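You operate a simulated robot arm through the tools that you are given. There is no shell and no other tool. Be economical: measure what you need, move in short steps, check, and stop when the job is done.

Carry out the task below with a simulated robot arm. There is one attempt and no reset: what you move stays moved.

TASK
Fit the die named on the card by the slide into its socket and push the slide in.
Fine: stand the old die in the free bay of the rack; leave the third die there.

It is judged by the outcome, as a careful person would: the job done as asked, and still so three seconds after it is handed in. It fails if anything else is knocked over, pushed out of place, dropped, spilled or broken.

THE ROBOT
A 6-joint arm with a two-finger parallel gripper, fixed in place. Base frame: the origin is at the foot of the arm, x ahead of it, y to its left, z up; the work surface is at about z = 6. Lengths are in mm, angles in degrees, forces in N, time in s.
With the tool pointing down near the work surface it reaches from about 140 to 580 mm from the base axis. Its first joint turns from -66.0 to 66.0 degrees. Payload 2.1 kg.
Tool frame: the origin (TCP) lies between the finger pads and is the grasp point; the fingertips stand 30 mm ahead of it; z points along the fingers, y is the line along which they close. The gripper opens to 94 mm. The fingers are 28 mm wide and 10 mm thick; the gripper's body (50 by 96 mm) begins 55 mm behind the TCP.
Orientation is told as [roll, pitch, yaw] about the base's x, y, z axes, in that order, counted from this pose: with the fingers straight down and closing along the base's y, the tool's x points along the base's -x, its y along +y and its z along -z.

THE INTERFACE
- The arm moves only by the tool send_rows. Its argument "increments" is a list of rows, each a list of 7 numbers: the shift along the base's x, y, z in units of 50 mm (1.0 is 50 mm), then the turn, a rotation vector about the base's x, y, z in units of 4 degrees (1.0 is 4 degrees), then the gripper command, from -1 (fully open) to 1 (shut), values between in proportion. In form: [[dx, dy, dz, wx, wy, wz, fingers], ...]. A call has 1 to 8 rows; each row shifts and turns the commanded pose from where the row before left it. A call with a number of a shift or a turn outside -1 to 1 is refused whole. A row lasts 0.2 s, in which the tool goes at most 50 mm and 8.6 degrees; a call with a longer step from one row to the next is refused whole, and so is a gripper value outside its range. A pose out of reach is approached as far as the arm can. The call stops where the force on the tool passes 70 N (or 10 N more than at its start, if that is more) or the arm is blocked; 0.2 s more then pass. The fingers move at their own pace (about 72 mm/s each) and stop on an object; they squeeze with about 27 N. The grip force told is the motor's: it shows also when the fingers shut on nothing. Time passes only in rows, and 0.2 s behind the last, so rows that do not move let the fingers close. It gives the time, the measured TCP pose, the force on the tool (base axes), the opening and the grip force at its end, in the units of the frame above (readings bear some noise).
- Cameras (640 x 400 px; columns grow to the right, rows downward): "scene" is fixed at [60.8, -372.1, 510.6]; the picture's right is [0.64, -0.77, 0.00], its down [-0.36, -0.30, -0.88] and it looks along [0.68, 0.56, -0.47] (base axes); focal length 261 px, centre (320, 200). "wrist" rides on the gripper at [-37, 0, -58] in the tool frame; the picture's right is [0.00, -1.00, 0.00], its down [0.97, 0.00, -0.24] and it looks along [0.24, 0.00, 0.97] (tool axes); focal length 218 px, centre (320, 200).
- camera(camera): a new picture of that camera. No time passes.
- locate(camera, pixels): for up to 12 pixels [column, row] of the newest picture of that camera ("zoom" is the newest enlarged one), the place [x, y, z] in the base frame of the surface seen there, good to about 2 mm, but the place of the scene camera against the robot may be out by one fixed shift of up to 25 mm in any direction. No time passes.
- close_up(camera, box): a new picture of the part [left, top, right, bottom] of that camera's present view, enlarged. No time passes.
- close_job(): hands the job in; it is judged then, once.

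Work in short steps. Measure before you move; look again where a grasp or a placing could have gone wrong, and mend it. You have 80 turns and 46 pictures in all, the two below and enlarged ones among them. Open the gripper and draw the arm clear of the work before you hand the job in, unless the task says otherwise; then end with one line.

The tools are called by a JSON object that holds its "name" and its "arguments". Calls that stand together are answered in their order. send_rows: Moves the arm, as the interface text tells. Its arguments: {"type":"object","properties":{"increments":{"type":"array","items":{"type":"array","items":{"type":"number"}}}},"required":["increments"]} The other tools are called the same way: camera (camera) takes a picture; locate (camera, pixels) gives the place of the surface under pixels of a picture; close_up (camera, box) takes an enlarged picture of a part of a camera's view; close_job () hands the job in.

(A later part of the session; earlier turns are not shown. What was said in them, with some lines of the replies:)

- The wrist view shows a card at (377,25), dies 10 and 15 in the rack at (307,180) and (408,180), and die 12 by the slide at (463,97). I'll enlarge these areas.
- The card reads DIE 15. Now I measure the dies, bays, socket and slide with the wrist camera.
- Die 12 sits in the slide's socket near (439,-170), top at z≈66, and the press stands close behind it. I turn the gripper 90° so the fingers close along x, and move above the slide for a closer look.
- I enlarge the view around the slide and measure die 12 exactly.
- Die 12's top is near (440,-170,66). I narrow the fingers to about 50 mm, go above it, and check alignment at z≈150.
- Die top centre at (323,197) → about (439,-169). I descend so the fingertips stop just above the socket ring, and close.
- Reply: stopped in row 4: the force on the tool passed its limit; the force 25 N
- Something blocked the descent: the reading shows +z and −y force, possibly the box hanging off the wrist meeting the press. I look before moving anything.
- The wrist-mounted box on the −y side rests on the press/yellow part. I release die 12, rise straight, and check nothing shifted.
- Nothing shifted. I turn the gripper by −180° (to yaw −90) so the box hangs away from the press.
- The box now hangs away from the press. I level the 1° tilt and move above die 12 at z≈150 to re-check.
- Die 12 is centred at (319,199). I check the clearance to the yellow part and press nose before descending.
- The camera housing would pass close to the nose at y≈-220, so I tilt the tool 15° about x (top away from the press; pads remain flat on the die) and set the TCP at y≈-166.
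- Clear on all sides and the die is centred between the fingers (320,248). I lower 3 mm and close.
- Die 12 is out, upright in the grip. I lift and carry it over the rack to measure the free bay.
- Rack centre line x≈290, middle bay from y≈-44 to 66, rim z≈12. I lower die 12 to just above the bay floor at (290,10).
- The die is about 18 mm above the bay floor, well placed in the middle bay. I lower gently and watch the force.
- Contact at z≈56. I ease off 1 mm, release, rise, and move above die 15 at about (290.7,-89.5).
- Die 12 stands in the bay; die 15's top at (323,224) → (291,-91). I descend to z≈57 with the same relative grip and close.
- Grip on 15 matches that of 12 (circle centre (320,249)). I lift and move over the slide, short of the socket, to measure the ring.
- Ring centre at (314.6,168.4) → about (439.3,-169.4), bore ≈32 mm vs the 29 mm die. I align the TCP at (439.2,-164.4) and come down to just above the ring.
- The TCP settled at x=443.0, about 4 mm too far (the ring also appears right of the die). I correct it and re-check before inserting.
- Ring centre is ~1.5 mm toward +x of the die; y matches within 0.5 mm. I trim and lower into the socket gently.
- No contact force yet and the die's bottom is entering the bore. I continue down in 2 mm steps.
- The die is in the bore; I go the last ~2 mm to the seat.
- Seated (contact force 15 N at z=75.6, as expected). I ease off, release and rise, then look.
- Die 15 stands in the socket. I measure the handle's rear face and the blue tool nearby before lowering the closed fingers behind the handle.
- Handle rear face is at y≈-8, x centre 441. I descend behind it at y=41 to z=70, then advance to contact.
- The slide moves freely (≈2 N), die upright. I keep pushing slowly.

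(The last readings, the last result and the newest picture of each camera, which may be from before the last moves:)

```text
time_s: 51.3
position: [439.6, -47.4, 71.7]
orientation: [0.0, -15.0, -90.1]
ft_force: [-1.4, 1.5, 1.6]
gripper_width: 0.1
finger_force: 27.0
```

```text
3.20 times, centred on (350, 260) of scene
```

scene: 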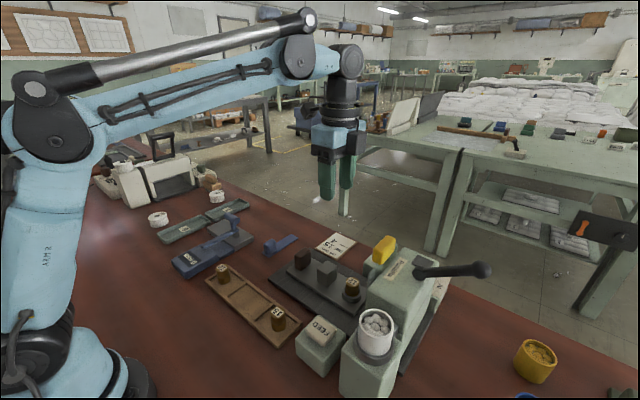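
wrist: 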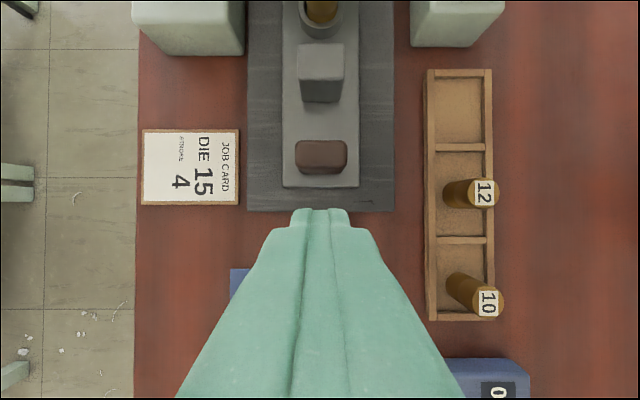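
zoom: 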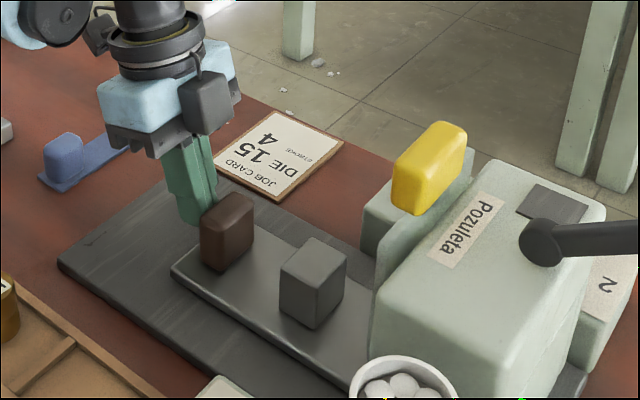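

Still free at ~1.5 N. I go on in smaller steps, looking for the end stop.

{"name": "send_rows", "arguments": {"increments": [[0, -0.1, 0, 0, 0, 0, 1], [0, -0.1, 0, 0, 0, 0, 1], [0, -0.1, 0, 0, 0, 0, 1], [0, -0.1, 0, 0, 0, 0, 1]]}}

{"name": "send_rows", "arguments": {"increments": [[0, -0.06, 0, 0, 0, 0, 1], [0, -0.06, 0, 0, 0, 0, 1], [0, -0.06, 0, 0, 0, 0, 1], [0, -0.06, 0, 0, 0, 0, 1], [0, -0.06, 0, 0, 0, 0, 1]]}}

{"name": "camera", "arguments": {"camera": "wrist"}}

```text
time_s: 52.3
position: [439.8, -66.2, 71.0]
orientation: [-0.1, -15.0, -89.9]
ft_force: [-1.2, 1.7, -0.8]
gripper_width: 0.0
finger_force: 27.0
```

```text
time_s: 53.5
position: [440.4, -82.2, 71.3]
orientation: [0.0, -15.0, -90.1]
ft_force: [0.0, 1.0, -0.7]
gripper_width: 0.1
finger_force: 26.7
```

```text
7 pictures are left
```

wrist: 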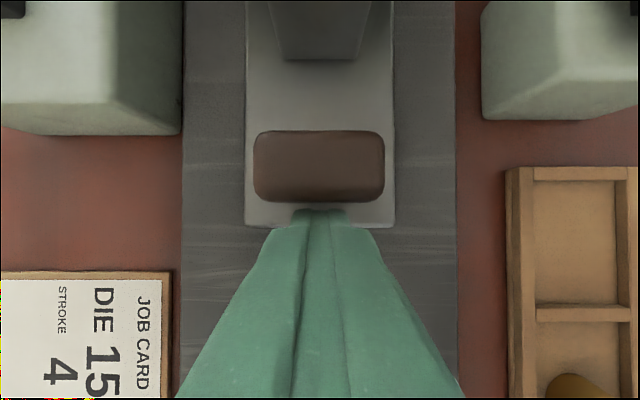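

Straight and still free. I continue toward the stop.

{"name": "send_rows", "arguments": {"increments": [[0, -0.06, 0, 0, 0, 0, 1], [0, -0.06, 0, 0, 0, 0, 1], [0, -0.06, 0, 0, 0, 0, 1], [0, -0.06, 0, 0, 0, 0, 1], [0, -0.06, 0, 0, 0, 0, 1]]}}

{"name": "send_rows", "arguments": {"increments": [[0, -0.05, 0, 0, 0, 0, 1], [0, -0.05, 0, 0, 0, 0, 1], [0, -0.05, 0, 0, 0, 0, 1], [0, -0.05, 0, 0, 0, 0, 1]]}}

{"name": "close_up", "arguments": {"camera": "scene", "box": [280, 160, 480, 320]}}

```text
time_s: 54.7
position: [440.5, -88.5, 71.4]
orientation: [-0.1, -13.7, -89.3]
ft_force: [-7.8, 55.5, 11.1]
gripper_width: 0.1
finger_force: 26.4
```

```text
time_s: 55.1
position: [439.2, -86.9, 70.0]
orientation: [-0.1, -13.4, -89.2]
ft_force: [0.2, 2.0, 0.4]
gripper_width: 0.1
finger_force: 26.7
stopped in row 2: the force on the tool passed its limit (the readings are from after the stop); the commanded pose is now the measured one
```

```text
2.50 times, centred on (380, 240) of scene
```

zoom: 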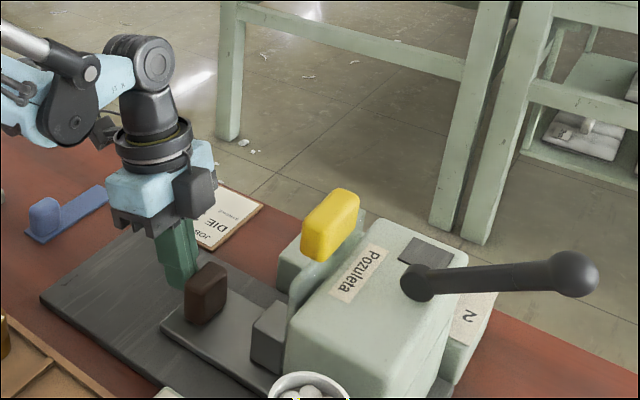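

A firm stop at about 100 mm of travel; the press hasn't moved. I back off, rise, and inspect.

{"name": "send_rows", "arguments": {"increments": [[0, 0.2, 0, 0, 0, 0, 1], [0, 0.5, 0.1, 0, 0, 0, 1], [0, 0.3, 0.7, 0, 0, 0, 1], [0, 0, 0.8, 0, 0, 0, 1], [0, -0.4, 0.8, 0, 0, 0, 1], [0, -0.6, 0, 0, 0, 0, 1]]}}

{"name": "camera", "arguments": {"camera": "wrist"}}

{"name": "close_up", "arguments": {"camera": "scene", "box": [190, 190, 510, 390]}}

```text
time_s: 56.5
position: [440.8, -87.0, 192.7]
orientation: [0.0, -13.5, -89.2]
ft_force: [0.1, -1.0, -0.4]
gripper_width: 0.0
finger_force: 26.6
```

```text
5 pictures are left
```

wrist: 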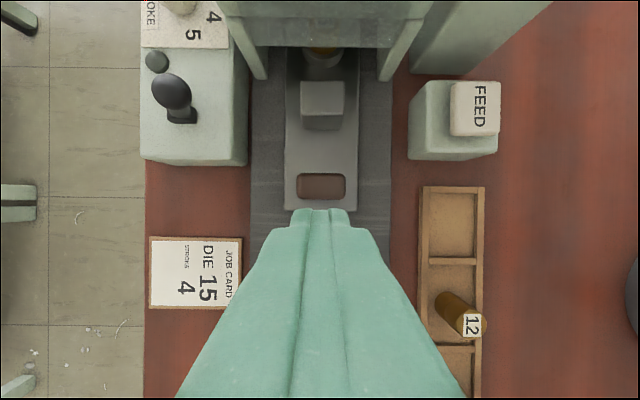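

```text
2.00 times, centred on (350, 290) of scene
```

zoom: 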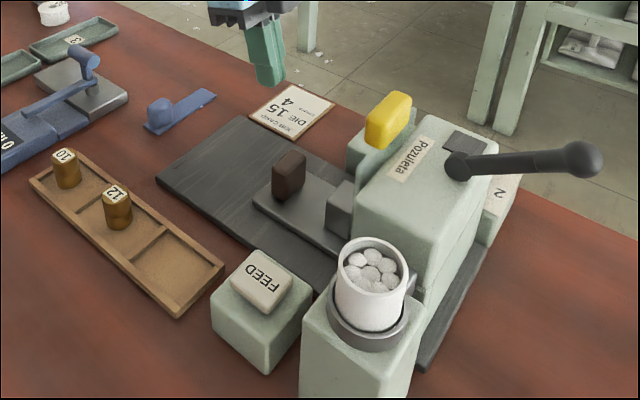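

I enlarge the mouth of the press to see that the die stands well.

{"name": "close_up", "arguments": {"camera": "wrist", "box": [270, 30, 380, 120]}}

{"name": "locate", "arguments": {"camera": "wrist", "pixels": [[322, 50], [320, 58], [322, 95], [320, 185], [320, 205]]}}

```text
4.44 times, centred on (325, 75) of wrist
```

zoom: 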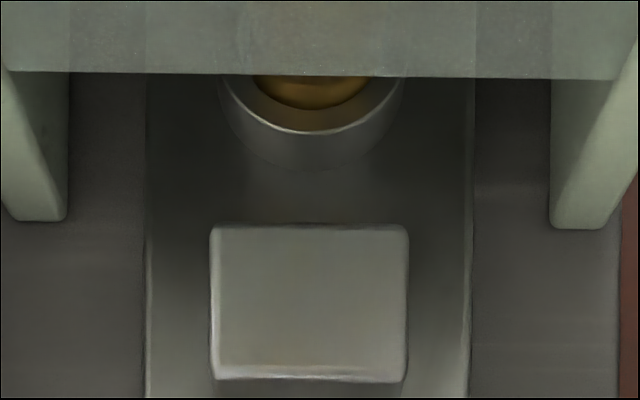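

```text
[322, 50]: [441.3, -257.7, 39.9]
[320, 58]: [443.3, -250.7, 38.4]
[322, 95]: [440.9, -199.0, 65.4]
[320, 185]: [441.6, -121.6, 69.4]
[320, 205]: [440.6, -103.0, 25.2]
```

The die sits upright in its ring inside the press, slide at the stop. I open the gripper and draw the arm clear.

{"name": "send_rows", "arguments": {"increments": [[0, 0.2, 0.8, 0, 0, 0, 1], [0, 0.3, 0.8, 0, 0, 0, -1], [-0.2, 0.5, 0.6, 0, 0, 0, -1], [-0.3, 0.6, 0.4, 0, 0, 0, -1], [-0.3, 0.6, 0.2, 0, 0, 0, -1], [-0.3, 0.6, 0, 0, 0, 0, -1], [0, 0, 0, 0, 0, 0, -1]]}}

{"name": "camera", "arguments": {"camera": "scene"}}

```text
time_s: 58.1
position: [379.5, 51.0, 331.6]
orientation: [-0.1, -13.5, -89.3]
ft_force: [0.8, -0.1, -0.2]
gripper_width: 93.9
finger_force: 0.1
```

```text
2 pictures are left
```

scene: 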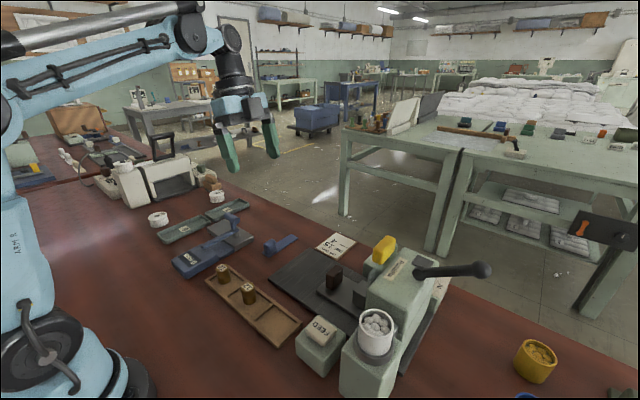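

The slide is in with die 15. Dies 10 and 12 stand in the rack, nothing else has moved, and the arm is clear with the gripper open, so I hand in.

{"name": "close_job", "arguments": {}}

```text
The job is handed in.
```

Die 15 is in its socket with the slide pushed in to a firm stop, die 12 stands in the rack's free bay, and die 10 is untouched. On the first descent the wrist box touched the press, but the pictures show nothing moved.
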